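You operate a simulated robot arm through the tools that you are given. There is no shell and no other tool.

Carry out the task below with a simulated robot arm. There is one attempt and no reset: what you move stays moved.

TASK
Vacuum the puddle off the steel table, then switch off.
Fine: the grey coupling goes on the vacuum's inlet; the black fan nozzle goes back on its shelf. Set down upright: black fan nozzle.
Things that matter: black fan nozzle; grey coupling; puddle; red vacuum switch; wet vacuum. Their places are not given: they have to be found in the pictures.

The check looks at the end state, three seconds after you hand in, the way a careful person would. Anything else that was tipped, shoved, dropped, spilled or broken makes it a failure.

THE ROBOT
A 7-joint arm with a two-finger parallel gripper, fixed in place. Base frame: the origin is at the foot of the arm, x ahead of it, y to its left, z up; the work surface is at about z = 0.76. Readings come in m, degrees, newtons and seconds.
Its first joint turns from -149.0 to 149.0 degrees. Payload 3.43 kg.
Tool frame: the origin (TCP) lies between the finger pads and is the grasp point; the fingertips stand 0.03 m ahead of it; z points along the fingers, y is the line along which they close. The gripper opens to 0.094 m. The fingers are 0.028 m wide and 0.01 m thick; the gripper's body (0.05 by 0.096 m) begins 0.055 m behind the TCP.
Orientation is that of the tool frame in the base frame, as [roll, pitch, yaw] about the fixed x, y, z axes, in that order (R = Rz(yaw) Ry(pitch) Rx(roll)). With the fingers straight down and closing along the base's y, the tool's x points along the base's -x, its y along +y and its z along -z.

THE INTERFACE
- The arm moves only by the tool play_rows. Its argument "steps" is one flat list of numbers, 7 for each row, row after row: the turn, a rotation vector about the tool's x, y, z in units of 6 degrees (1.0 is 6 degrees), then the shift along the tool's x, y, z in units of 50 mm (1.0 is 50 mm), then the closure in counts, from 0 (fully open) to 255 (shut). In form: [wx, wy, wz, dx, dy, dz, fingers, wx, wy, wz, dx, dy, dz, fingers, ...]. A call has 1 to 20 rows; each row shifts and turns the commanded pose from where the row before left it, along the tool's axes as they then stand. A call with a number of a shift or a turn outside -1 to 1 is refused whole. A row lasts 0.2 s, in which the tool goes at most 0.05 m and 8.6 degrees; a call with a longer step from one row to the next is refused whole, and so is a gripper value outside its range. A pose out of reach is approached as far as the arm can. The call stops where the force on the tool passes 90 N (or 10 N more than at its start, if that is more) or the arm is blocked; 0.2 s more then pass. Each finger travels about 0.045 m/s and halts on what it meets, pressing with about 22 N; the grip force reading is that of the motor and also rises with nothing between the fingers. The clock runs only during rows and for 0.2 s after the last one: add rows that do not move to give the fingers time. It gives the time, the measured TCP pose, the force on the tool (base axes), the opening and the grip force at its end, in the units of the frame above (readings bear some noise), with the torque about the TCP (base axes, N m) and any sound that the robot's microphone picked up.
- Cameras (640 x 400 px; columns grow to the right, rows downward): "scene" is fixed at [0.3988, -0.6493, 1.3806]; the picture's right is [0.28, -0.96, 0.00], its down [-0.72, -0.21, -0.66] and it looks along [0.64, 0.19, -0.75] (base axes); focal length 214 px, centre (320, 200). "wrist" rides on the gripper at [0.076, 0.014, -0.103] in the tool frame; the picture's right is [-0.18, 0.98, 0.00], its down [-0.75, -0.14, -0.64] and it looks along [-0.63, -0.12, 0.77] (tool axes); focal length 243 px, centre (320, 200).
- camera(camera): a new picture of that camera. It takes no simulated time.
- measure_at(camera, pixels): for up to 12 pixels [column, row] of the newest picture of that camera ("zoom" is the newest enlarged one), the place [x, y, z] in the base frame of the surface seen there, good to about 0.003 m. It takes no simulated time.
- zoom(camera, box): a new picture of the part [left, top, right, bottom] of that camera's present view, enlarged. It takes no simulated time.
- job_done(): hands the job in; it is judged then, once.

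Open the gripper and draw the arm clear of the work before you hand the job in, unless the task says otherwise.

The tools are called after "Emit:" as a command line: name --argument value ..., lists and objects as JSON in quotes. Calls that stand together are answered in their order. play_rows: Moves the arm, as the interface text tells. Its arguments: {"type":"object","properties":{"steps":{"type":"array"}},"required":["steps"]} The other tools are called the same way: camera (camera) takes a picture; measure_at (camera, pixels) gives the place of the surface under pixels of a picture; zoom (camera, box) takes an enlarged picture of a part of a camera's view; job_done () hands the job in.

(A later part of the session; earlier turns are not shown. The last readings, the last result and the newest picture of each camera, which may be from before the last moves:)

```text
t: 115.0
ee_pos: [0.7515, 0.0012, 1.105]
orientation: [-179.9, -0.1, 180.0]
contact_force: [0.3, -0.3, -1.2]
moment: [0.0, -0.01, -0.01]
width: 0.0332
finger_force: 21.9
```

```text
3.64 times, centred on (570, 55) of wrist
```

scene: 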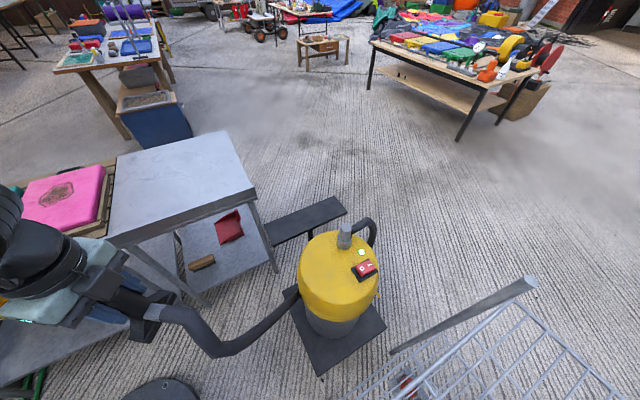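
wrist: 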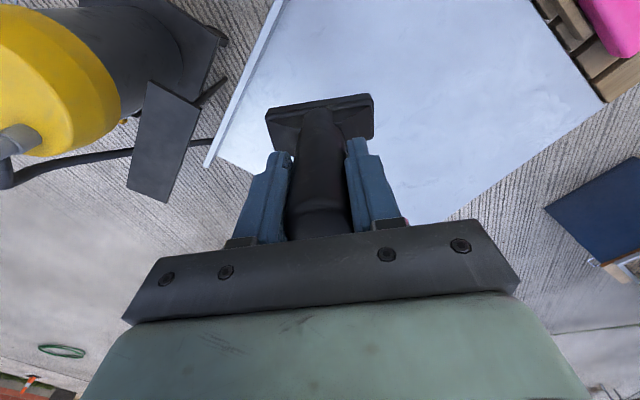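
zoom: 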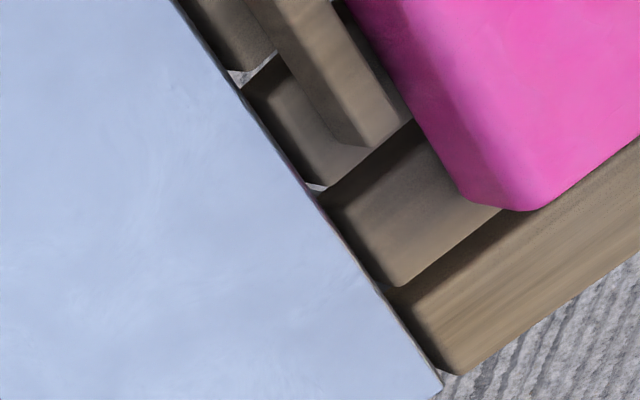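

The edge is at m≈0.272 and boards are about level with the table. I turn the tool 46° (yaw 226°) so the foot lies across, which lets one stripe cover the bench-side strip, and lower to just above the table.

Emit:
play_rows --steps '[0, 0, -0.96, 0, 0, 0, 255, 0, 0, -0.96, 0, 0, 0, 255, 0, 0, -0.96, 0, 0, 0, 255, 0, 0, -0.96, 0, 0, 0, 255, 0, 0, -0.96, 0, 0, 0, 255, 0, 0, -0.96, 0, 0, 0, 255, 0, 0, -0.96, 0, 0, 0, 255, 0, 0, -0.95, 0, 0, 0, 255, 0, 0, 0, 0, 0, 0.9, 255, 0, 0, 0, 0, 0, 0.9, 255, 0, 0, 0, 0, 0, 0.9, 255, 0, 0, 0, 0, 0, 0.9, 255, 0, 0, 0, 0, 0, 0.4, 255, 0, 0, 0, 0, 0, 0, 255]'

Emit:
camera --camera "wrist"

Emit:
camera --camera "scene"

```text
t: 118.0
ee_pos: [0.7525, 0.0009, 0.9041]
orientation: [-180.0, -0.2, -134.0]
contact_force: [0.6, -0.4, -0.8]
moment: [0.02, 0.02, -0.04]
width: 0.0331
finger_force: 21.6
```

```text
taken
```

wrist: 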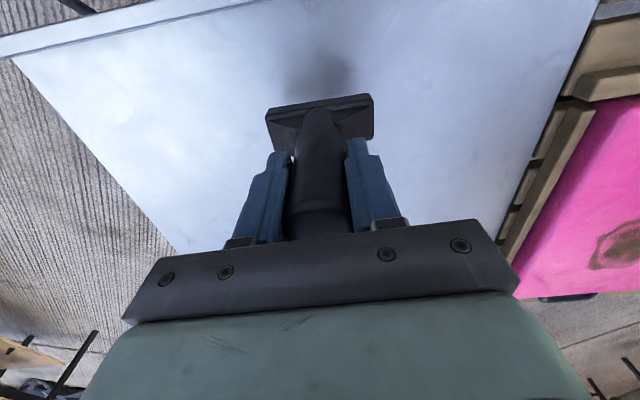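

```text
taken
```

scene: 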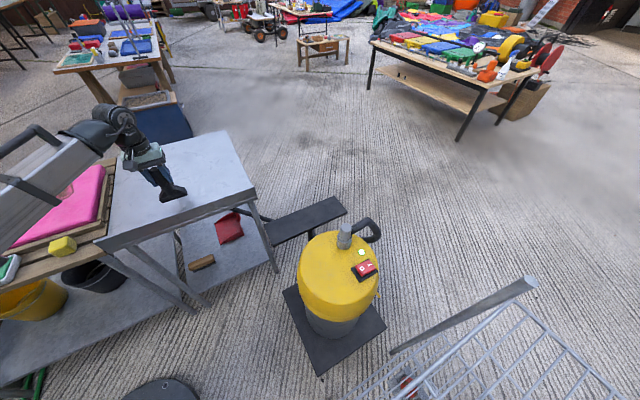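

This view shows the whole table well. I zoom on the bench-side area on the right and on the left.

Emit:
zoom --camera "wrist" --box '[370, 0, 600, 230]'

Emit:
zoom --camera "wrist" --box '[20, 0, 290, 230]'

```text
1.74 times, centred on (485, 115) of wrist
```

zoom: 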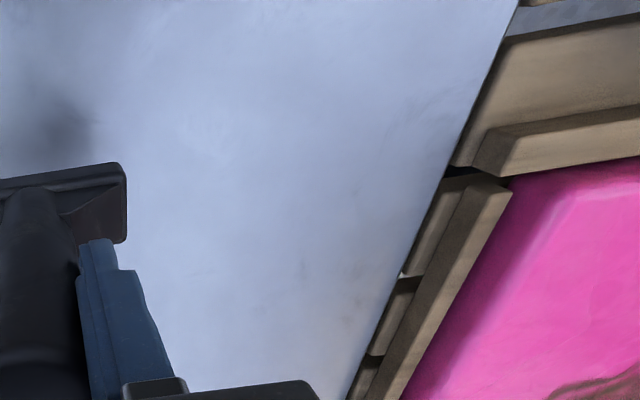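

```text
1.74 times, centred on (155, 115) of wrist
```

zoom: 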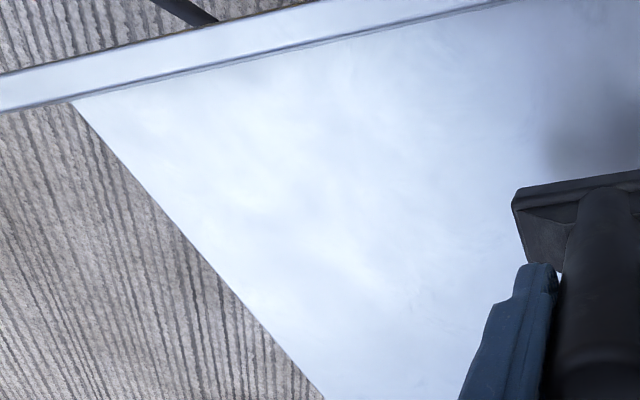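

I move to the start of the bench-side stripe (m≈0.313) at foot height ~40 mm, then lower to light contact to calibrate.

Emit:
play_rows --steps '[0, 0, 0, 0.1, 0.97, 0, 255, 0, 0, 0, 0.1, 0.97, 0, 255, 0, 0, 0, 0.1, 0.97, 0, 255, 0, 0, 0, 0.1, 0.97, 0, 255, 0, 0, 0, 0, 0, 0.4, 255, 0, 0, 0, 0, 0, 0.32, 255, 0, 0, 0, 0, 0, 0, 255]'

Emit:
camera --camera "wrist"

Emit:
zoom --camera "scene" --box '[90, 120, 210, 240]'

```text
t: 119.6
ee_pos: [0.596, 0.1229, 0.8712]
orientation: [179.9, -0.2, -134.1]
contact_force: [0.4, -0.6, -2.1]
moment: [-0.01, 0.01, 0.01]
width: 0.0332
finger_force: 21.7
```

```text
taken
```

wrist: 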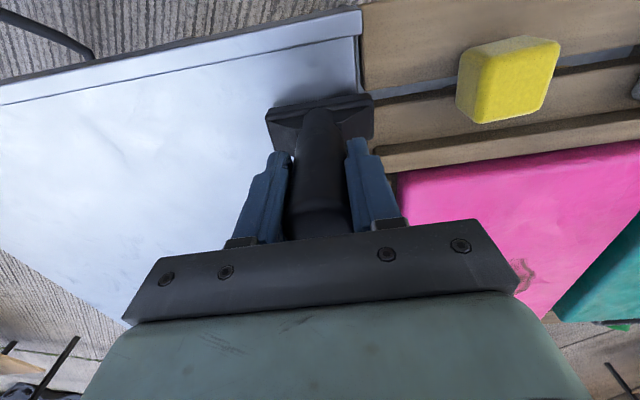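

```text
3.33 times, centred on (150, 180) of scene
```

zoom: 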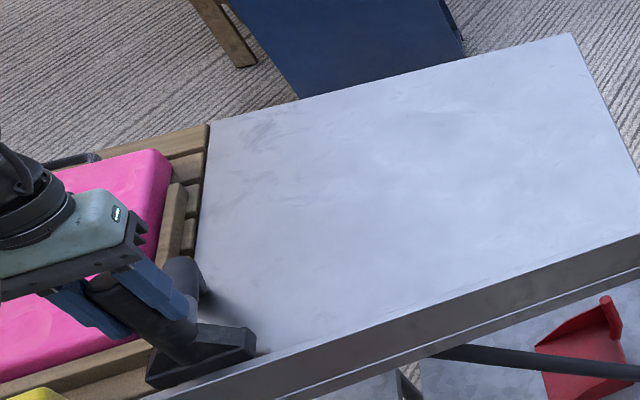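

The foot's right end (373,110) looks close to the wooden frame. I measure the foot ends and the edge before lowering.

Emit:
measure_at --camera "wrist" --pixels '[[371, 100], [371, 128], [270, 112], [270, 138], [357, 70], [358, 85], [366, 60], [380, 80], [385, 120], [395, 60], [320, 100]]'

Emit:
zoom --camera "wrist" --box '[240, 20, 440, 180]'

```text
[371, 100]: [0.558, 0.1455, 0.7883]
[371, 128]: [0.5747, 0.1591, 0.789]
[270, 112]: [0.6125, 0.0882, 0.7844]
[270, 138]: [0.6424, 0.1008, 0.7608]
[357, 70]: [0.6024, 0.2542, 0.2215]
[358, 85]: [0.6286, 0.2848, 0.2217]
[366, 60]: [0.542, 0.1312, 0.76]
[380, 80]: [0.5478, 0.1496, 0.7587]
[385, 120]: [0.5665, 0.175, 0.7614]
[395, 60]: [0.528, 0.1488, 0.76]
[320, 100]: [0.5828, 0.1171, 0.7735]
```

```text
2.50 times, centred on (340, 100) of wrist
```

zoom: 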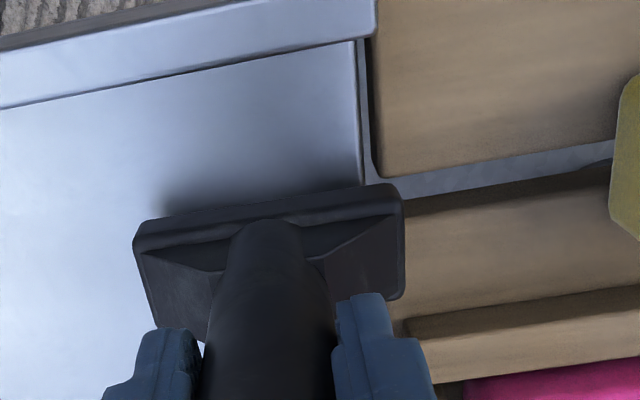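

The foot spans m≈0.274–0.353, right at the edge; I shift it 8 mm inward and lower in small steps to light contact.

Emit:
play_rows --steps '[0, 0, 0, 0, -0.16, 0, 255, 0, 0, 0, 0, 0, 0.08, 255, 0, 0, 0, 0, 0, 0.04, 255, 0, 0, 0, 0, 0, 0, 255]'

Emit:
play_rows --steps '[0, 0, 0, 0, 0, 0.02, 255, 0, 0, 0, 0, 0, 0.02, 255, 0, 0, 0, 0, 0, 0, 255]'

```text
t: 120.6
ee_pos: [0.6013, 0.1148, 0.8637]
orientation: [179.9, -0.2, -133.9]
contact_force: [0.0, 1.2, -1.2]
moment: [0.01, 0.03, 0.01]
width: 0.0332
finger_force: 22.0
```

```text
t: 121.4
ee_pos: [0.6014, 0.1152, 0.8615]
orientation: [180.0, -0.2, -133.9]
contact_force: [0.4, -0.2, -1.3]
moment: [-0.01, 0.04, -0.03]
width: 0.0334
finger_force: 21.7
```

Not yet touching; I continue down 1 mm at a time.

Emit:
play_rows --steps '[0, 0, 0, 0, 0, 0.02, 255, 0, 0, 0, 0, 0, 0, 255]'

Emit:
play_rows --steps '[0, 0, 0, 0, 0, 0.02, 255, 0, 0, 0, 0, 0, 0, 255]'

```text
t: 122.0
ee_pos: [0.6014, 0.1161, 0.8599]
orientation: [180.0, -0.1, -134.0]
contact_force: [0.9, 1.9, 15.7]
moment: [0.09, 0.04, 0.04]
width: 0.0333
finger_force: 21.7
```

```text
t: 122.6
ee_pos: [0.6014, 0.1143, 0.8579]
orientation: [-180.0, -0.2, -133.9]
contact_force: [2.0, 2.4, 16.4]
moment: [0.12, -0.05, -0.02]
width: 0.0331
finger_force: 22.1
```

Light contact found. I raise 1.5 mm (gap <1 mm) and sweep slowly along the bench-side strip outward.

Emit:
play_rows --steps '[0, 0, 0, 0, 0, -0.03, 255, 0, 0, 0, -0.4, 0, 0, 255, 0, 0, 0, -0.4, 0, 0, 255, 0, 0, 0, -0.4, 0, 0, 255, 0, 0, 0, -0.4, 0, 0, 255, 0, 0, 0, -0.4, 0, 0, 255, 0, 0, 0, -0.4, 0, 0, 255, 0, 0, 0, -0.4, 0, 0, 255, 0, 0, 0, -0.4, 0, 0, 255, 0, 0, 0, -0.4, 0, 0, 255, 0, 0, 0, -0.4, 0, 0, 255, 0, 0, 0, 0, 0, 0, 255]'

Emit:
camera --camera "wrist"

Emit:
zoom --camera "scene" --box '[90, 120, 270, 240]'

```text
t: 125.2
ee_pos: [0.7391, 0.2583, 0.8584]
orientation: [-180.0, -0.2, -133.9]
contact_force: [0.3, -0.4, 8.4]
moment: [-0.16, 0.2, 0.02]
width: 0.033
finger_force: 21.7
```

```text
taken
```

wrist: 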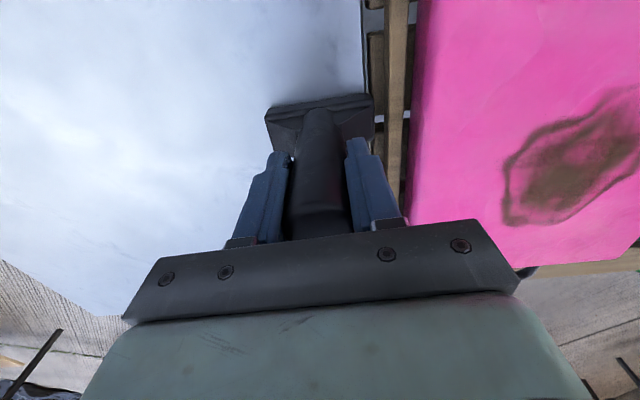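

```text
3.33 times, centred on (180, 180) of scene
```

zoom: 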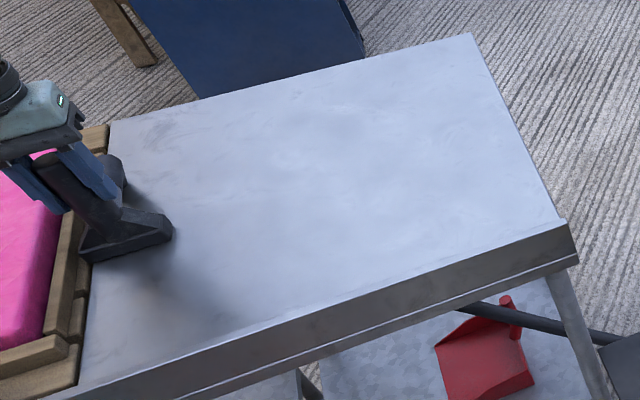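

Slight 8 N contact and a drift toward the boards (m≈0.315). I shift 10 mm inward, raise 0.7 mm, and continue with a small correction per row.

Emit:
play_rows --steps '[0, 0, 0, 0, -0.22, -0.014, 255, 0, 0, 0, -0.4, -0.022, 0, 255, 0, 0, 0, -0.4, -0.022, 0, 255, 0, 0, 0, -0.4, -0.022, 0, 255, 0, 0, 0, -0.4, -0.022, 0, 255, 0, 0, 0, -0.4, -0.022, 0, 255, 0, 0, 0, -0.4, -0.022, 0, 255, 0, 0, 0, -0.4, -0.022, 0, 255, 0, 0, 0, -0.4, -0.022, 0, 255, 0, 0, 0, -0.4, -0.022, 0, 255, 0, 0, 0, -0.4, -0.022, 0, 255, 0, 0, 0, 0, 0, 0, 255]'

Emit:
camera --camera "wrist"

Emit:
zoom --camera "scene" --box '[90, 120, 270, 240]'

```text
t: 127.8
ee_pos: [0.8955, 0.3879, 0.8575]
orientation: [-179.8, 0.0, -134.0]
contact_force: [0.2, -1.0, 8.5]
moment: [-0.11, 0.2, -0.04]
width: 0.0329
finger_force: 22.1
```

```text
taken
```

wrist: 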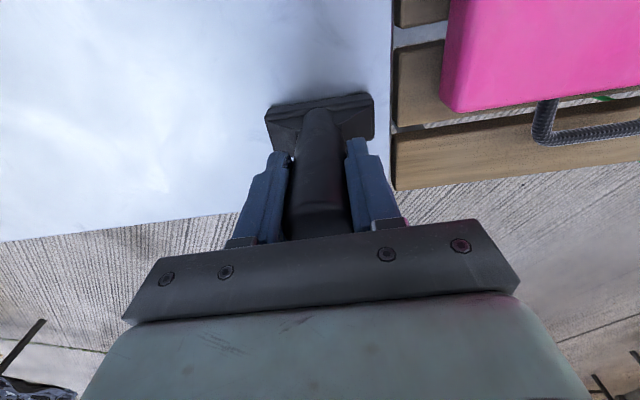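

```text
3.33 times, centred on (180, 180) of scene
```

zoom: 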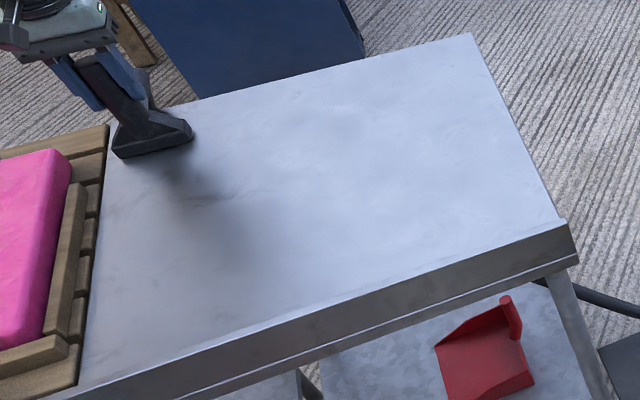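

Bench-side strip done (n≈0.92). I raise ~1 mm, step 60 mm inward, and sweep back.

Emit:
play_rows --steps '[0, 0, 0, 0, -0.6, -0.02, 255, 0, 0, 0, 0, -0.6, 0, 255, 0, 0, 0, 0.44, 0.024, 0, 255, 0, 0, 0, 0.44, 0.024, 0, 255, 0, 0, 0, 0.44, 0.024, 0, 255, 0, 0, 0, 0.44, 0.024, 0, 255, 0, 0, 0, 0.44, 0.024, 0, 255, 0, 0, 0, 0.44, 0.024, 0, 255, 0, 0, 0, 0.44, 0.024, 0, 255, 0, 0, 0, 0.44, 0.024, 0, 255, 0, 0, 0, 0.44, 0.024, 0, 255, 0, 0, 0, 0.44, 0.024, 0, 255, 0, 0, 0, 0.44, 0.024, 0, 255, 0, 0, 0, 0.44, 0.024, 0, 255, 0, 0, 0, 0.44, 0.024, 0, 255, 0, 0, 0, 0.44, 0.024, 0, 255, 0, 0, 0, 0.44, 0.024, 0, 255, 0, 0, 0, 0.44, 0.024, 0, 255, 0, 0, 0, 0.44, 0.024, 0, 255, 0, 0, 0, 0, 0, 0, 255]'

Emit:
camera --camera "wrist"

Emit:
zoom --camera "scene" --box '[90, 120, 270, 240]'

```text
t: 132.0
ee_pos: [0.6641, 0.0903, 0.8609]
orientation: [180.0, -0.2, -134.0]
contact_force: [-0.3, 0.8, -1.0]
moment: [0.0, 0.02, -0.01]
width: 0.0332
finger_force: 22.8
```

```text
taken
```

wrist: 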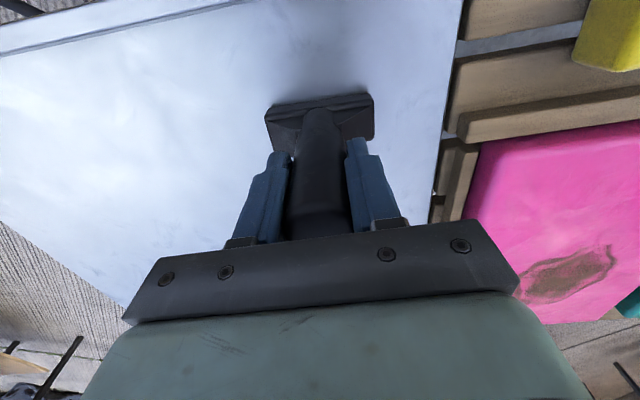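

```text
3.33 times, centred on (180, 180) of scene
```

zoom: 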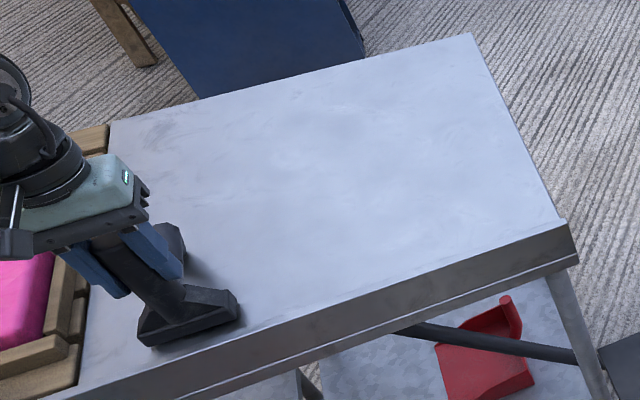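

No visible change yet. I continue the crosswise stripes: next at +60 mm, sweeping outward.

Emit:
play_rows --steps '[0, 0, 0, 0, -0.6, 0, 255, 0, 0, 0, 0, -0.6, 0, 255, 0, 0, 0, -0.44, -0.024, 0, 255, 0, 0, 0, -0.44, -0.024, 0, 255, 0, 0, 0, -0.44, -0.024, 0, 255, 0, 0, 0, -0.44, -0.024, 0, 255, 0, 0, 0, -0.44, -0.024, 0, 255, 0, 0, 0, -0.44, -0.024, 0, 255, 0, 0, 0, -0.44, -0.024, 0, 255, 0, 0, 0, -0.44, -0.024, 0, 255, 0, 0, 0, -0.44, -0.024, 0, 255, 0, 0, 0, -0.44, -0.024, 0, 255, 0, 0, 0, -0.44, -0.024, 0, 255, 0, 0, 0, -0.44, -0.024, 0, 255, 0, 0, 0, -0.44, -0.024, 0, 255, 0, 0, 0, -0.44, -0.024, 0, 255, 0, 0, 0, -0.44, -0.024, 0, 255, 0, 0, 0, -0.44, -0.024, 0, 255, 0, 0, 0, -0.44, -0.024, 0, 255, 0, 0, 0, 0, 0, 0, 255]'

Emit:
camera --camera "wrist"

Emit:
play_rows --steps '[0, 0, 0, 0, -0.6, 0, 255, 0, 0, 0, 0, -0.6, 0, 255, 0, 0, 0, 0.44, 0.024, 0, 255, 0, 0, 0, 0.44, 0.024, 0, 255, 0, 0, 0, 0.44, 0.024, 0, 255, 0, 0, 0, 0.44, 0.024, 0, 255, 0, 0, 0, 0.44, 0.024, 0, 255, 0, 0, 0, 0.44, 0.024, 0, 255, 0, 0, 0, 0.44, 0.024, 0, 255, 0, 0, 0, 0.44, 0.024, 0, 255, 0, 0, 0, 0.44, 0.024, 0, 255, 0, 0, 0, 0.44, 0.024, 0, 255, 0, 0, 0, 0.44, 0.024, 0, 255, 0, 0, 0, 0.44, 0.024, 0, 255, 0, 0, 0, 0.44, 0.024, 0, 255, 0, 0, 0, 0.44, 0.024, 0, 255, 0, 0, 0, 0.44, 0.024, 0, 255, 0, 0, 0, 0.44, 0.024, 0, 255, 0, 0, 0, 0.44, 0.024, 0, 255, 0, 0, 0, 0, 0, 0, 255]'

Emit:
zoom --camera "scene" --box '[90, 120, 270, 240]'

Emit:
camera --camera "wrist"

```text
t: 136.2
ee_pos: [0.9817, 0.3031, 0.862]
orientation: [-180.0, -0.3, -134.0]
contact_force: [0.2, 0.5, -0.7]
moment: [-0.01, -0.02, 0.03]
width: 0.0329
finger_force: 22.0
```

```text
taken
```

wrist: 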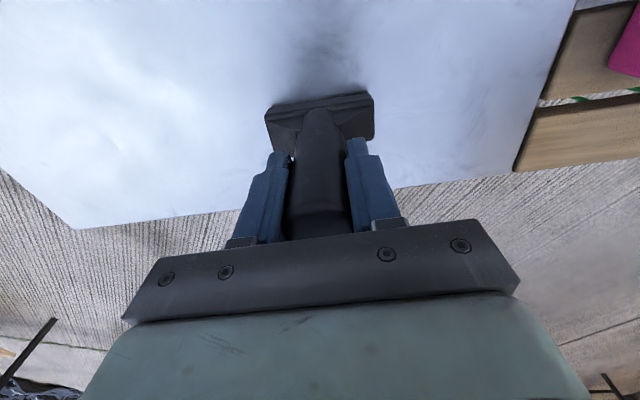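

```text
t: 140.4
ee_pos: [0.7503, 0.0075, 0.8632]
orientation: [180.0, -0.1, -133.8]
contact_force: [-0.6, -0.4, -1.0]
moment: [0.02, 0.02, 0.0]
width: 0.033
finger_force: 21.7
```

```text
3.33 times, centred on (180, 180) of scene
```

zoom: 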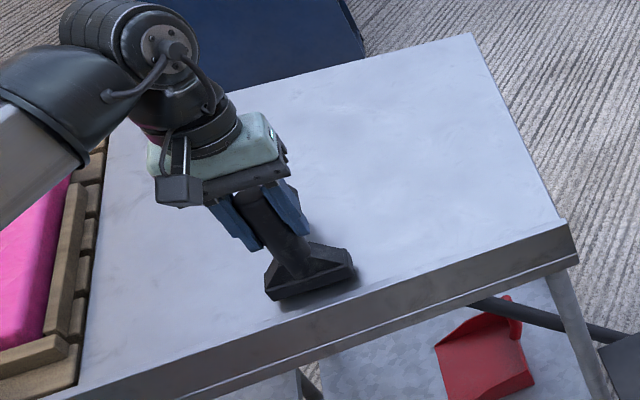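

```text
taken
```

wrist: 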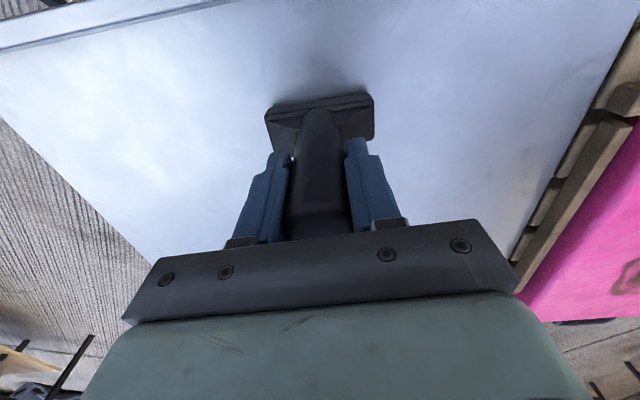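

Two more crosswise stripes done. I continue with the next two (m≈0.57 out, m≈0.63 back).

Emit:
play_rows --steps '[0, 0, 0, 0, -0.6, 0, 255, 0, 0, 0, 0, -0.6, 0, 255, 0, 0, 0, -0.44, -0.024, 0, 255, 0, 0, 0, -0.44, -0.024, 0, 255, 0, 0, 0, -0.44, -0.024, 0, 255, 0, 0, 0, -0.44, -0.024, 0, 255, 0, 0, 0, -0.44, -0.024, 0, 255, 0, 0, 0, -0.44, -0.024, 0, 255, 0, 0, 0, -0.44, -0.024, 0, 255, 0, 0, 0, -0.44, -0.024, 0, 255, 0, 0, 0, -0.44, -0.024, 0, 255, 0, 0, 0, -0.44, -0.024, 0, 255, 0, 0, 0, -0.44, -0.024, 0, 255, 0, 0, 0, -0.44, -0.024, 0, 255, 0, 0, 0, -0.44, -0.024, 0, 255, 0, 0, 0, -0.44, -0.024, 0, 255, 0, 0, 0, -0.44, -0.024, 0, 255, 0, 0, 0, -0.44, -0.024, 0, 255, 0, 0, 0, 0, 0, 0, 255]'

Emit:
play_rows --steps '[0, 0, 0, 0, -0.6, 0, 255, 0, 0, 0, 0, -0.6, 0, 255, 0, 0, 0, 0.44, 0.024, 0, 255, 0, 0, 0, 0.44, 0.024, 0, 255, 0, 0, 0, 0.44, 0.024, 0, 255, 0, 0, 0, 0.44, 0.024, 0, 255, 0, 0, 0, 0.44, 0.024, 0, 255, 0, 0, 0, 0.44, 0.024, 0, 255, 0, 0, 0, 0.44, 0.024, 0, 255, 0, 0, 0, 0.44, 0.024, 0, 255, 0, 0, 0, 0.44, 0.024, 0, 255, 0, 0, 0, 0.44, 0.024, 0, 255, 0, 0, 0, 0.44, 0.024, 0, 255, 0, 0, 0, 0.44, 0.024, 0, 255, 0, 0, 0, 0.44, 0.024, 0, 255, 0, 0, 0, 0.44, 0.024, 0, 255, 0, 0, 0, 0.44, 0.024, 0, 255, 0, 0, 0, 0.44, 0.024, 0, 255, 0, 0, 0, 0, 0, 0, 255]'

Emit:
camera --camera "scene"

Emit:
zoom --camera "scene" --box '[90, 120, 270, 240]'

```text
t: 144.4
ee_pos: [1.0495, 0.2075, 0.8604]
orientation: [-180.0, -0.1, -134.0]
contact_force: [-0.4, -0.4, -2.1]
moment: [-0.02, 0.01, 0.0]
width: 0.0326
finger_force: 22.5
```

```text
t: 148.4
ee_pos: [0.8354, -0.0753, 0.8644]
orientation: [180.0, -0.2, -134.0]
contact_force: [1.0, 0.0, -1.2]
moment: [0.0, -0.01, 0.01]
width: 0.0328
finger_force: 22.3
```

```text
taken
```

scene: 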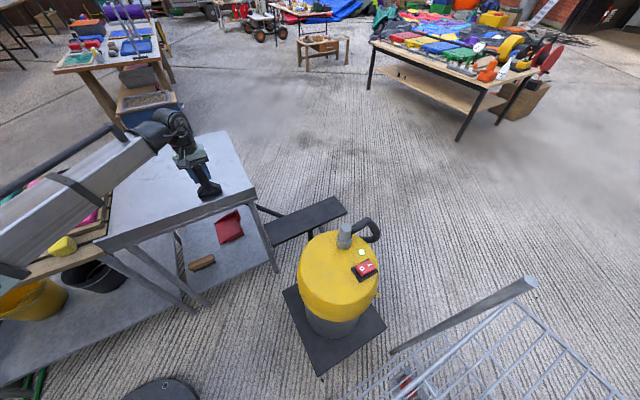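

```text
3.33 times, centred on (180, 180) of scene
```

zoom: 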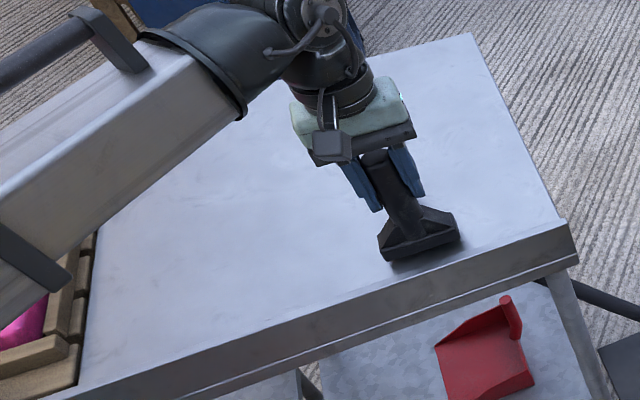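

Next: m≈0.685 outward to within reach, then m≈0.71 back.

Emit:
play_rows --steps '[0, 0, 0, 0, -0.6, 0, 255, 0, 0, 0, 0, -0.6, 0, 255, 0, 0, 0, -0.44, -0.024, 0, 255, 0, 0, 0, -0.44, -0.024, 0, 255, 0, 0, 0, -0.44, -0.024, 0, 255, 0, 0, 0, -0.44, -0.024, 0, 255, 0, 0, 0, -0.44, -0.024, 0, 255, 0, 0, 0, -0.44, -0.024, 0, 255, 0, 0, 0, -0.44, -0.024, 0, 255, 0, 0, 0, -0.44, -0.024, 0, 255, 0, 0, 0, -0.44, -0.024, 0, 255, 0, 0, 0, -0.44, -0.024, 0, 255, 0, 0, 0, -0.44, -0.024, 0, 255, 0, 0, 0, -0.44, -0.024, 0, 255, 0, 0, 0, -0.44, -0.024, 0, 255, 0, 0, 0, -0.44, -0.024, 0, 255, 0, 0, 0, 0, 0, 0, 255]'

Emit:
camera --camera "wrist"

Emit:
zoom --camera "scene" --box '[90, 120, 270, 240]'

```text
t: 152.0
ee_pos: [1.1061, 0.0917, 0.8585]
orientation: [-180.0, -0.1, -134.0]
contact_force: [0.7, -0.4, -1.4]
moment: [-0.02, -0.02, 0.01]
width: 0.033
finger_force: 22.5
```

```text
taken
```

wrist: 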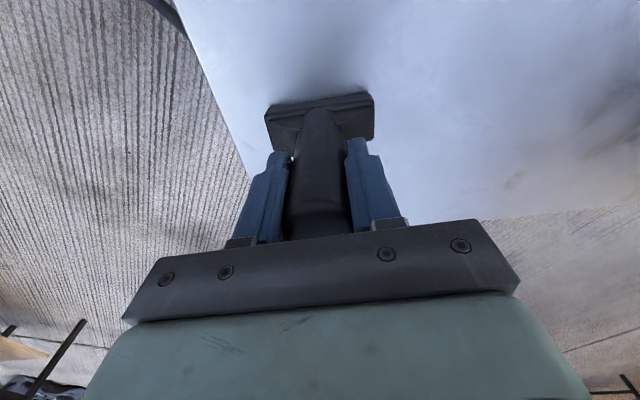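

```text
3.33 times, centred on (180, 180) of scene
```

zoom: 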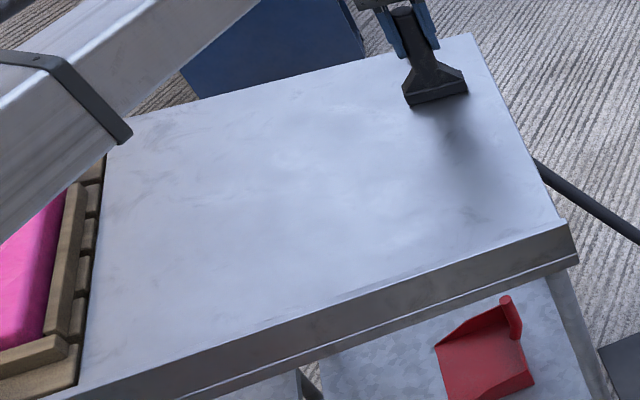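

In the wrist view there is a brownish mottled area at right (600,150). I zoom in there.

Emit:
zoom --camera "wrist" --box '[460, 0, 640, 220]'

Emit:
zoom --camera "wrist" --box '[180, 0, 420, 160]'

Emit:
measure_at --camera "wrist" --pixels '[[600, 150], [620, 130], [560, 120], [520, 180]]'

```text
1.82 times, centred on (550, 110) of wrist
```

zoom: 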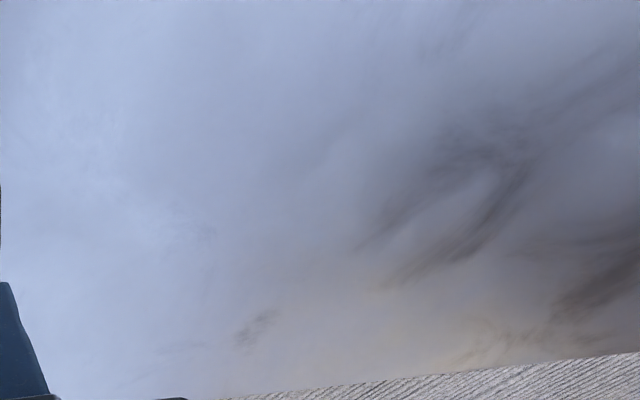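

```text
2.50 times, centred on (300, 80) of wrist
```

zoom: 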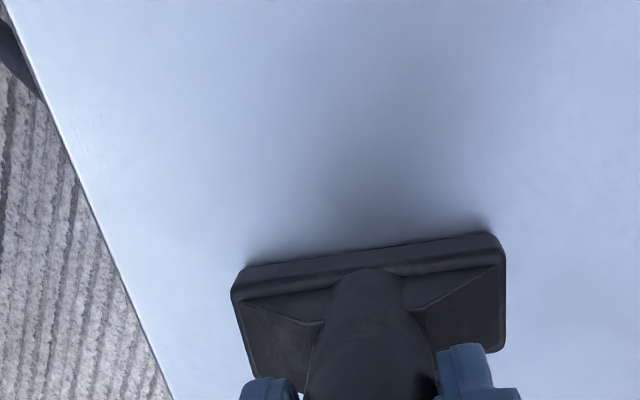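

```text
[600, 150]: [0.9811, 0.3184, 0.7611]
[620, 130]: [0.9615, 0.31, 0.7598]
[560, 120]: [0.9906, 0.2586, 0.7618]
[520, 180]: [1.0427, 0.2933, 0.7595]
```

Those are smudges in the steel's finish seen at a grazing angle, not a puddle. I also verify the coupling is still properly seated on the inlet.

Emit:
zoom --camera "scene" --box '[320, 215, 384, 263]'

Emit:
measure_at --camera "zoom" --pixels '[[240, 100], [225, 95], [260, 95], [240, 160], [205, 190], [275, 190], [240, 215], [240, 240], [240, 255], [200, 230], [280, 235]]'

```text
8.33 times, centred on (352, 239) of scene
```

zoom: 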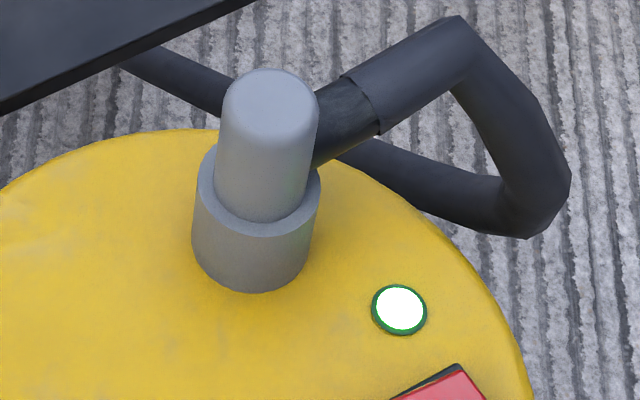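

```text
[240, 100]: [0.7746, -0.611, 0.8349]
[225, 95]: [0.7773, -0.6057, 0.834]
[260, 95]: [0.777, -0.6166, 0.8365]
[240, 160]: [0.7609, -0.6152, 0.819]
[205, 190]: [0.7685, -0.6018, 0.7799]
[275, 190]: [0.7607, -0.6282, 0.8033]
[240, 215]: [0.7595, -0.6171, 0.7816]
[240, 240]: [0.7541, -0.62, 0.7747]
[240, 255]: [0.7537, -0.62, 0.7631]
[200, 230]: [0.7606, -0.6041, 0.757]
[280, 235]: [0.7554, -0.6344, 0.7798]
```

The coupling is fully seated and the lamp is on. I lift the nozzle, retreat over the lip side and tilt to a low grazing view across the table, which should reveal any water film.

Emit:
play_rows --steps '[0, 0, 0, 0, 0, -0.9, 255, 0, 0, 0, 0, 0, -0.9, 255, 0, 0, 0, 0.83, 0.47, 0, 255, 0, 0, 0, 0.83, 0.47, 0, 255, 0, 0, 0, 0.83, 0.47, 0, 255, 0, 0, 0, 0.83, 0.47, 0, 255, 0, 0, 0, 0.83, 0.47, 0, 255, 0, 0, 0, 0.83, 0.47, 0, 255, 0, 0, 0, 0.83, 0.47, 0, 255, 0, 0, 0, 0.83, 0.47, 0, 255, 0, -1, 0, 0, 0, 0, 255, 0, -1, 0, 0, 0, 0, 255, 0, -1, 0, 0, 0, 0, 255, 0, -1, 0, 0, 0, 0, 255, 0, -1, 0, 0, 0, 0, 255, 0, -1, 0, 0, 0, 0, 255, 0, 0, 0, 0, 0, 0, 255]'

Emit:
camera --camera "wrist"

```text
t: 155.6
ee_pos: [0.7418, -0.0154, 0.9515]
orientation: [179.9, 36.0, -134.0]
contact_force: [-0.3, -0.1, -0.4]
moment: [-0.02, 0.06, -0.04]
width: 0.0331
finger_force: 21.9
```

```text
taken
```

wrist: 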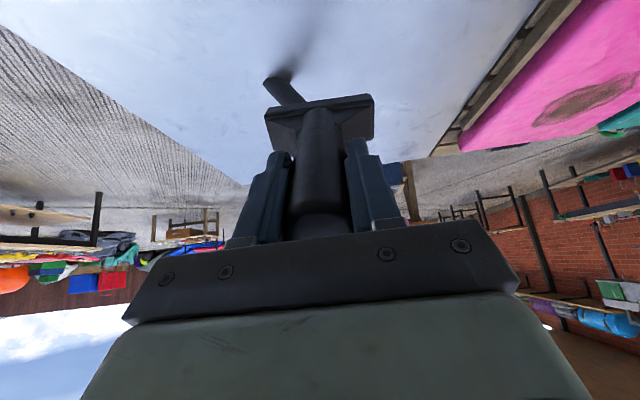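

Emit:
zoom --camera "wrist" --box '[20, 0, 290, 190]'

Emit:
zoom --camera "wrist" --box '[270, 0, 550, 165]'

```text
2.11 times, centred on (155, 95) of wrist
```

zoom: 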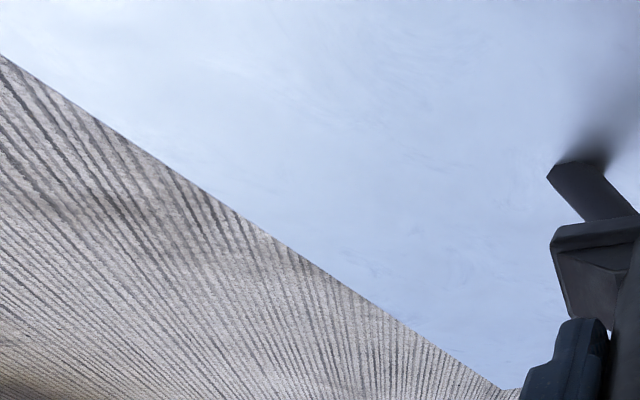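

```text
2.29 times, centred on (410, 82) of wrist
```

zoom: 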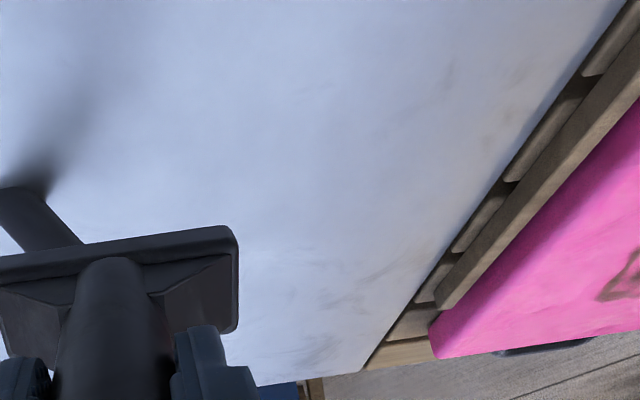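

No film is visible. To be thorough about dwell time, I'll do one more slow, close pass over the table. First I return upright and lower to light contact here to recalibrate.

Emit:
play_rows --steps '[0, 1, 0, 0, 0, 0, 255, 0, 1, 0, 0, 0, 0, 255, 0, 1, 0, 0, 0, 0, 255, 0, 1, 0, 0, 0, 0, 255, 0, 1, 0, 0, 0, 0, 255, 0, 1, 0, 0, 0, 0, 255, 0, 0, 0, 0, 0, 0.8, 255, 0, 0, 0, 0, 0, 0.8, 255, 0, 0, 0, 0, 0, 0.12, 255, 0, 0, 0, 0, 0, 0, 255]'

Emit:
play_rows --steps '[0, 0, 0, 0, 0, 0.02, 255, 0, 0, 0, 0, 0, 0.02, 255, 0, 0, 0, 0, 0, 0, 255]'

Emit:
play_rows --steps '[0, 0, 0, 0, 0, 0.02, 255, 0, 0, 0, 0, 0, 0, 255]'

```text
t: 157.8
ee_pos: [0.7415, -0.0165, 0.8667]
orientation: [-180.0, -0.2, -134.0]
contact_force: [0.7, -0.9, -0.3]
moment: [0.04, 0.03, -0.01]
width: 0.0331
finger_force: 22.0
```

```text
t: 158.6
ee_pos: [0.7409, -0.0157, 0.8645]
orientation: [180.0, -0.2, -134.0]
contact_force: [0.3, 0.2, -1.4]
moment: [0.01, -0.01, 0.0]
width: 0.0332
finger_force: 21.8
```

```text
t: 159.2
ee_pos: [0.7423, -0.0156, 0.8638]
orientation: [-179.9, -0.2, -134.0]
contact_force: [-0.3, 0.1, -0.4]
moment: [-0.01, -0.01, -0.02]
width: 0.0332
finger_force: 22.3
```

Still above; continue down 1 mm at a time.

Emit:
play_rows --steps '[0, 0, 0, 0, 0, 0.02, 255, 0, 0, 0, 0, 0, 0.02, 255, 0, 0, 0, 0, 0, 0, 255]'

Emit:
play_rows --steps '[0, 0, 0, 0, 0, 0.02, 255, 0, 0, 0, 0, 0, 0, 255]'

```text
t: 160.0
ee_pos: [0.7393, -0.0165, 0.8611]
orientation: [179.9, -0.2, -133.9]
contact_force: [-0.2, -0.4, -1.4]
moment: [-0.02, 0.03, 0.03]
width: 0.033
finger_force: 21.8
```

```text
t: 160.6
ee_pos: [0.7408, -0.0161, 0.8601]
orientation: [180.0, -0.2, -134.0]
contact_force: [0.1, 0.1, -1.2]
moment: [-0.02, -0.01, -0.01]
width: 0.0329
finger_force: 22.4
```

Still free at 0.860 — the nozzle slipped up a little in the grip earlier, so gaps were larger than thought. Continue down.

Emit:
play_rows --steps '[0, 0, 0, 0, 0, 0.02, 255, 0, 0, 0, 0, 0, 0, 255]'

Emit:
play_rows --steps '[0, 0, 0, 0, 0, 0.02, 255, 0, 0, 0, 0, 0, 0, 255]'

Emit:
zoom --camera "wrist" --box '[200, 60, 440, 260]'

```text
t: 161.2
ee_pos: [0.7412, -0.0148, 0.8592]
orientation: [-180.0, -0.2, -134.0]
contact_force: [-0.3, 0.3, 0.8]
moment: [0.04, 0.06, -0.02]
width: 0.0328
finger_force: 22.2
```

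```text
t: 161.8
ee_pos: [0.7404, -0.0167, 0.8582]
orientation: [-179.9, -0.2, -134.1]
contact_force: [-1.3, 0.8, 16.0]
moment: [0.02, 0.11, 0.06]
width: 0.0331
finger_force: 22.5
```

```text
2.00 times, centred on (320, 160) of wrist
```

zoom: 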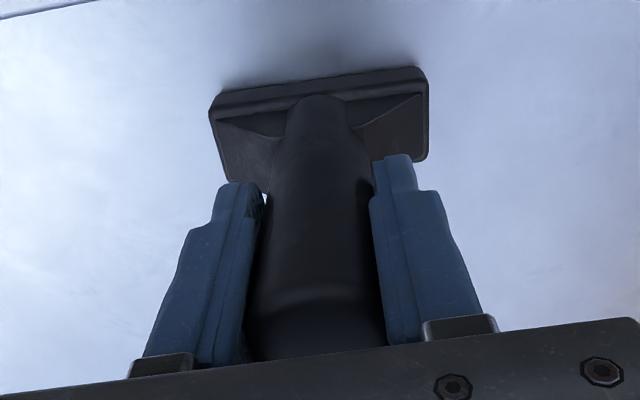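

Contact is at ≈0.8587 now. I raise 0.6 mm and do slow passes (6 cm/s); first outward along m≈0.52.

Emit:
play_rows --steps '[0, 0, 0, 0, 0, -0.012, 255, 0, 0, 0, -0.25, -0.0135, 0, 255, 0, 0, 0, -0.25, -0.0135, 0, 255, 0, 0, 0, -0.25, -0.0135, 0, 255, 0, 0, 0, -0.25, -0.0135, 0, 255, 0, 0, 0, -0.25, -0.0135, 0, 255, 0, 0, 0, -0.25, -0.0135, 0, 255, 0, 0, 0, -0.25, -0.0135, 0, 255, 0, 0, 0, -0.25, -0.0135, 0, 255, 0, 0, 0, -0.25, -0.0135, 0, 255, 0, 0, 0, -0.25, -0.0135, 0, 255, 0, 0, 0, -0.25, -0.0135, 0, 255, 0, 0, 0, -0.25, -0.0135, 0, 255, 0, 0, 0, -0.25, -0.0135, 0, 255, 0, 0, 0, -0.25, -0.0135, 0, 255, 0, 0, 0, -0.25, -0.0135, 0, 255, 0, 0, 0, -0.25, -0.0135, 0, 255]'

Emit:
play_rows --steps '[0, 0, 0, -0.25, -0.0135, 0, 255, 0, 0, 0, -0.25, -0.0135, 0, 255, 0, 0, 0, -0.25, -0.0135, 0, 255, 0, 0, 0, -0.25, -0.0135, 0, 255, 0, 0, 0, -0.25, -0.0135, 0, 255, 0, 0, 0, -0.25, -0.0135, 0, 255, 0, 0, 0, -0.25, -0.0135, 0, 255, 0, 0, 0, -0.25, -0.0135, 0, 255, 0, 0, 0, -0.25, -0.0135, 0, 255, 0, 0, 0, -0.25, -0.0135, 0, 255, 0, 0, 0, -0.25, -0.0135, 0, 255, 0, 0, 0, -0.25, -0.0135, 0, 255, 0, 0, 0, -0.25, -0.0135, 0, 255, 0, 0, 0, -0.25, -0.0135, 0, 255, 0, 0, 0, -0.25, -0.0135, 0, 255]'

Emit:
camera --camera "wrist"

Emit:
zoom --camera "scene" --box '[90, 120, 270, 240]'

```text
t: 165.4
ee_pos: [0.8876, 0.12, 0.8575]
orientation: [-180.0, -0.1, -134.1]
contact_force: [0.2, 1.2, -0.7]
moment: [0.02, 0.01, -0.01]
width: 0.033
finger_force: 21.9
```

```text
t: 168.6
ee_pos: [1.0244, 0.248, 0.8568]
orientation: [180.0, -0.3, -134.0]
contact_force: [0.4, 1.0, -1.3]
moment: [-0.02, 0.01, 0.04]
width: 0.033
finger_force: 22.0
```

```text
taken
```

wrist: 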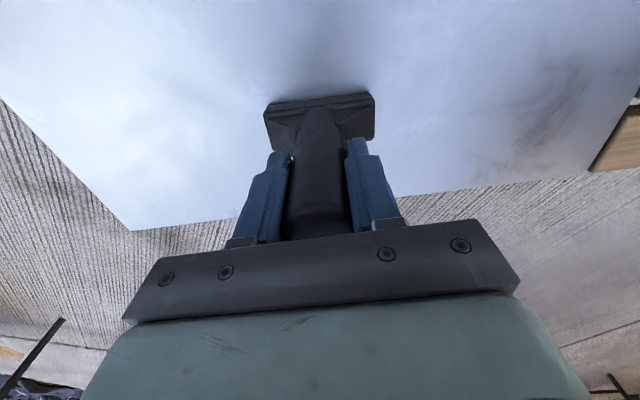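

```text
3.33 times, centred on (180, 180) of scene
```

zoom: 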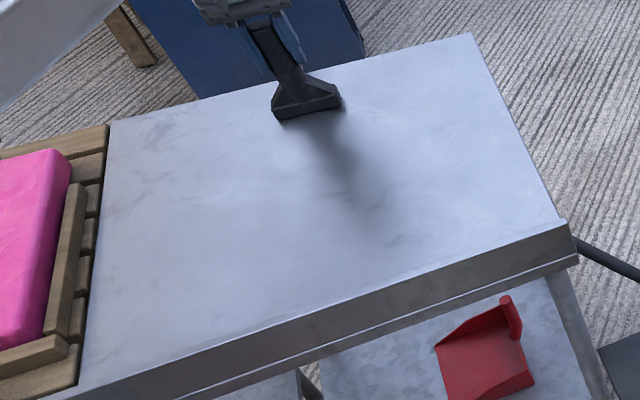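

I zoom on the cloudy reflection at left (190,100) and measure its place.

Emit:
zoom --camera "wrist" --box '[20, 0, 280, 220]'

Emit:
measure_at --camera "wrist" --pixels '[[190, 100], [150, 60], [220, 60], [180, 150]]'

```text
1.82 times, centred on (150, 110) of wrist
```

zoom: 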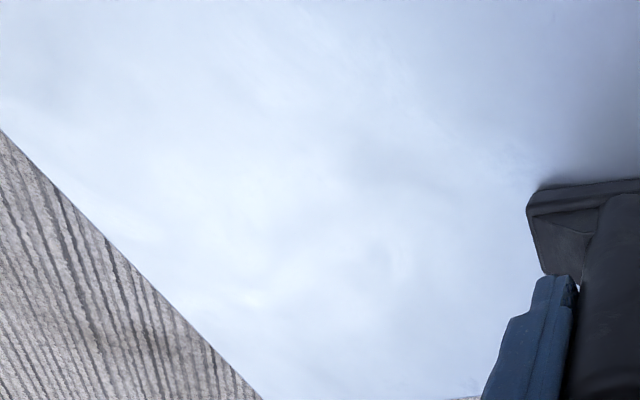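

```text
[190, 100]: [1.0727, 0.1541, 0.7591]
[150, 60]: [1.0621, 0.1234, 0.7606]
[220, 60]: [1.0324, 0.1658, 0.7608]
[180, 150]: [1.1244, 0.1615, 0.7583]
```

Just sky reflection. I continue slow passes at this closer height: m≈0.57 back, then m≈0.63 out.

Emit:
play_rows --steps '[0, 0, 0, 0, -0.55, 0, 255, 0, 0, 0, 0, -0.55, 0, 255, 0, 0, 0, 0.35, 0.019, 0, 255, 0, 0, 0, 0.35, 0.019, 0, 255, 0, 0, 0, 0.35, 0.019, 0, 255, 0, 0, 0, 0.35, 0.019, 0, 255, 0, 0, 0, 0.35, 0.019, 0, 255, 0, 0, 0, 0.35, 0.019, 0, 255, 0, 0, 0, 0.35, 0.019, 0, 255, 0, 0, 0, 0.35, 0.019, 0, 255, 0, 0, 0, 0.35, 0.019, 0, 255, 0, 0, 0, 0.35, 0.019, 0, 255, 0, 0, 0, 0.35, 0.019, 0, 255, 0, 0, 0, 0.35, 0.019, 0, 255, 0, 0, 0, 0.35, 0.019, 0, 255, 0, 0, 0, 0.35, 0.019, 0, 255, 0, 0, 0, 0.35, 0.019, 0, 255, 0, 0, 0, 0.35, 0.019, 0, 255, 0, 0, 0, 0.35, 0.019, 0, 255, 0, 0, 0, 0.35, 0.019, 0, 255]'

Emit:
play_rows --steps '[0, 0, 0, 0.35, 0.019, 0, 255, 0, 0, 0, 0.35, 0.019, 0, 255, 0, 0, 0, 0.35, 0.019, 0, 255, 0, 0, 0, 0, -0.55, 0, 255, 0, 0, 0, 0, -0.55, 0, 255, 0, 0, 0, -0.35, -0.019, 0, 255, 0, 0, 0, -0.35, -0.019, 0, 255, 0, 0, 0, -0.35, -0.019, 0, 255, 0, 0, 0, -0.35, -0.019, 0, 255, 0, 0, 0, -0.35, -0.019, 0, 255, 0, 0, 0, -0.35, -0.019, 0, 255, 0, 0, 0, -0.35, -0.019, 0, 255, 0, 0, 0, -0.35, -0.019, 0, 255, 0, 0, 0, -0.35, -0.019, 0, 255, 0, 0, 0, -0.35, -0.019, 0, 255, 0, 0, 0, -0.35, -0.019, 0, 255, 0, 0, 0, -0.35, -0.019, 0, 255, 0, 0, 0, -0.35, -0.019, 0, 255]'

Emit:
zoom --camera "scene" --box '[90, 120, 270, 240]'

```text
t: 172.8
ee_pos: [0.8339, -0.0048, 0.8576]
orientation: [180.0, -0.1, -133.9]
contact_force: [-0.3, -0.8, 0.7]
moment: [0.12, 0.04, 0.03]
width: 0.0328
finger_force: 21.7
```

```text
t: 176.6
ee_pos: [0.9997, 0.0757, 0.8569]
orientation: [-180.0, -0.2, -134.0]
contact_force: [0.1, 0.5, -0.9]
moment: [-0.03, 0.0, 0.0]
width: 0.033
finger_force: 22.5
```

```text
3.33 times, centred on (180, 180) of scene
```

zoom: 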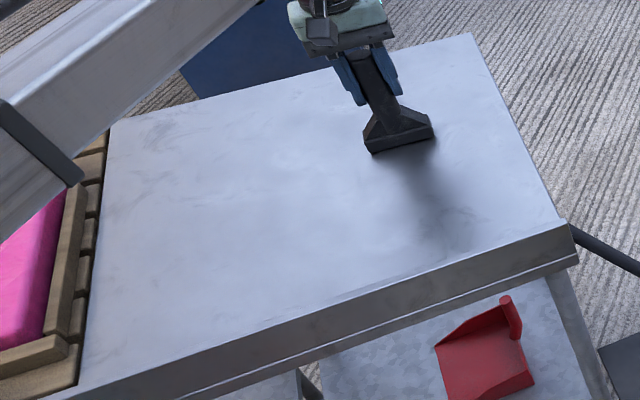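

Continue: finish m≈0.63 outward, then m≈0.69 back toward the lip.

Emit:
play_rows --steps '[0, 0, 0, -0.35, -0.019, 0, 255, 0, 0, 0, -0.35, -0.019, 0, 255, 0, 0, 0, -0.35, -0.019, 0, 255, 0, 0, 0, -0.35, -0.019, 0, 255, 0, 0, 0, -0.35, -0.019, 0, 255, 0, 0, 0, -0.35, -0.019, 0, 255, 0, 0, 0, 0, -0.55, 0, 255, 0, 0, 0, 0, -0.55, 0, 255, 0, 0, 0, 0.4, 0.022, 0, 255, 0, 0, 0, 0.4, 0.022, 0, 255, 0, 0, 0, 0.4, 0.022, 0, 255, 0, 0, 0, 0.4, 0.022, 0, 255, 0, 0, 0, 0.4, 0.022, 0, 255, 0, 0, 0, 0.4, 0.022, 0, 255, 0, 0, 0, 0.4, 0.022, 0, 255, 0, 0, 0, 0.4, 0.022, 0, 255, 0, 0, 0, 0.4, 0.022, 0, 255, 0, 0, 0, 0.4, 0.022, 0, 255, 0, 0, 0, 0.4, 0.022, 0, 255, 0, 0, 0, 0.4, 0.022, 0, 255]'

Emit:
play_rows --steps '[0, 0, 0, 0.4, 0.022, 0, 255, 0, 0, 0, 0.4, 0.022, 0, 255, 0, 0, 0, 0.4, 0.022, 0, 255, 0, 0, 0, 0.4, 0.022, 0, 255, 0, 0, 0, 0.4, 0.022, 0, 255, 0, 0, 0, 0, 0, 0, 255]'

Emit:
camera --camera "wrist"

```text
t: 180.8
ee_pos: [0.9409, -0.0545, 0.8562]
orientation: [-179.9, -0.1, -133.9]
contact_force: [2.8, 2.9, 13.5]
moment: [0.31, -0.12, 0.07]
width: 0.0329
finger_force: 22.2
```

```text
t: 182.2
ee_pos: [0.8662, -0.1204, 0.859]
orientation: [180.0, -0.2, -133.9]
contact_force: [-0.7, 0.7, -0.8]
moment: [-0.01, 0.0, 0.0]
width: 0.0329
finger_force: 22.0
```

```text
taken
```

wrist: 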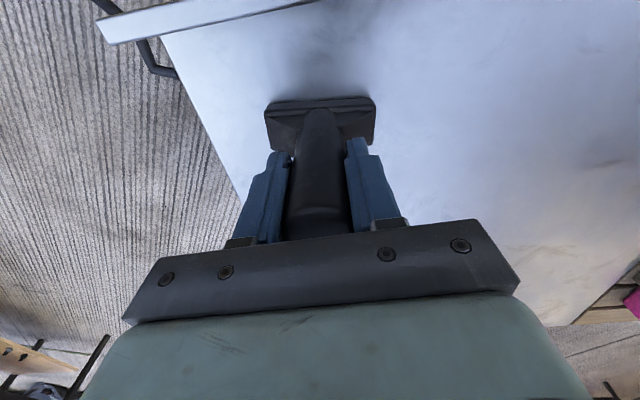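

Right half done. Now the left half: shift to m≈0.46, sweep out, then m≈0.40 back.

Emit:
play_rows --steps '[0, 0, 0, 0, 0.876, 0, 255, 0, 0, 0, 0, 0.876, 0, 255, 0, 0, 0, 0, 0.876, 0, 255, 0, 0, 0, 0, 0.876, 0, 255, 0, 0, 0, 0, 0.876, 0, 255, 0, 0, 0, -0.4, -0.022, 0, 255, 0, 0, 0, -0.4, -0.022, 0, 255, 0, 0, 0, -0.4, -0.022, 0, 255, 0, 0, 0, -0.4, -0.022, 0, 255, 0, 0, 0, -0.4, -0.022, 0, 255, 0, 0, 0, -0.4, -0.022, 0, 255, 0, 0, 0, -0.4, -0.022, 0, 255, 0, 0, 0, -0.4, -0.022, 0, 255, 0, 0, 0, -0.4, -0.022, 0, 255, 0, 0, 0, -0.4, -0.022, 0, 255, 0, 0, 0, -0.4, -0.022, 0, 255, 0, 0, 0, -0.4, -0.022, 0, 255, 0, 0, 0, -0.4, -0.022, 0, 255, 0, 0, 0, -0.4, -0.022, 0, 255]'

Emit:
play_rows --steps '[0, 0, 0, -0.4, -0.022, 0, 255, 0, 0, 0, -0.4, -0.022, 0, 255, 0, 0, 0, -0.4, -0.022, 0, 255, 0, 0, 0, -0.4, -0.022, 0, 255, 0, 0, 0, 0, 0.55, 0, 255, 0, 0, 0, 0, 0.55, 0, 255, 0, 0, 0, 0.4, 0.022, 0, 255, 0, 0, 0, 0.4, 0.022, 0, 255, 0, 0, 0, 0.4, 0.022, 0, 255, 0, 0, 0, 0.4, 0.022, 0, 255, 0, 0, 0, 0.4, 0.022, 0, 255, 0, 0, 0, 0.4, 0.022, 0, 255, 0, 0, 0, 0.4, 0.022, 0, 255, 0, 0, 0, 0.4, 0.022, 0, 255, 0, 0, 0, 0.4, 0.022, 0, 255, 0, 0, 0, 0.4, 0.022, 0, 255, 0, 0, 0, 0.4, 0.022, 0, 255, 0, 0, 0, 0.4, 0.022, 0, 255, 0, 0, 0, 0.4, 0.022, 0, 255, 0, 0, 0, 0.4, 0.022, 0, 255]'

Emit:
zoom --camera "scene" --box '[90, 120, 270, 240]'

```text
t: 186.2
ee_pos: [0.917, 0.2207, 0.8586]
orientation: [179.9, -0.2, -134.0]
contact_force: [-0.3, -0.6, -0.3]
moment: [0.02, 0.01, -0.01]
width: 0.0329
finger_force: 21.7
```

```text
t: 190.4
ee_pos: [0.7302, 0.1233, 0.8581]
orientation: [179.9, -0.2, -134.0]
contact_force: [-0.2, 1.3, -1.6]
moment: [0.03, 0.02, 0.02]
width: 0.033
finger_force: 22.2
```

```text
3.33 times, centred on (180, 180) of scene
```

zoom: 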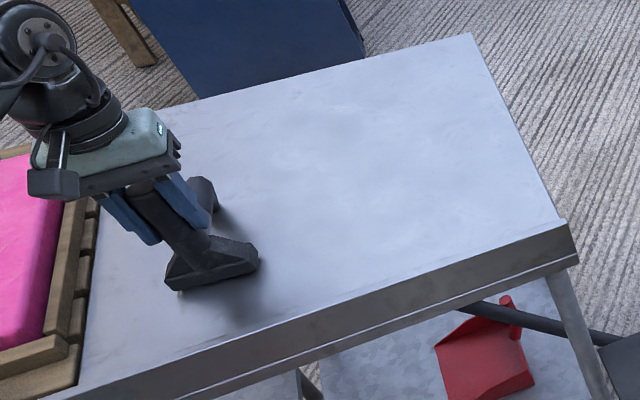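

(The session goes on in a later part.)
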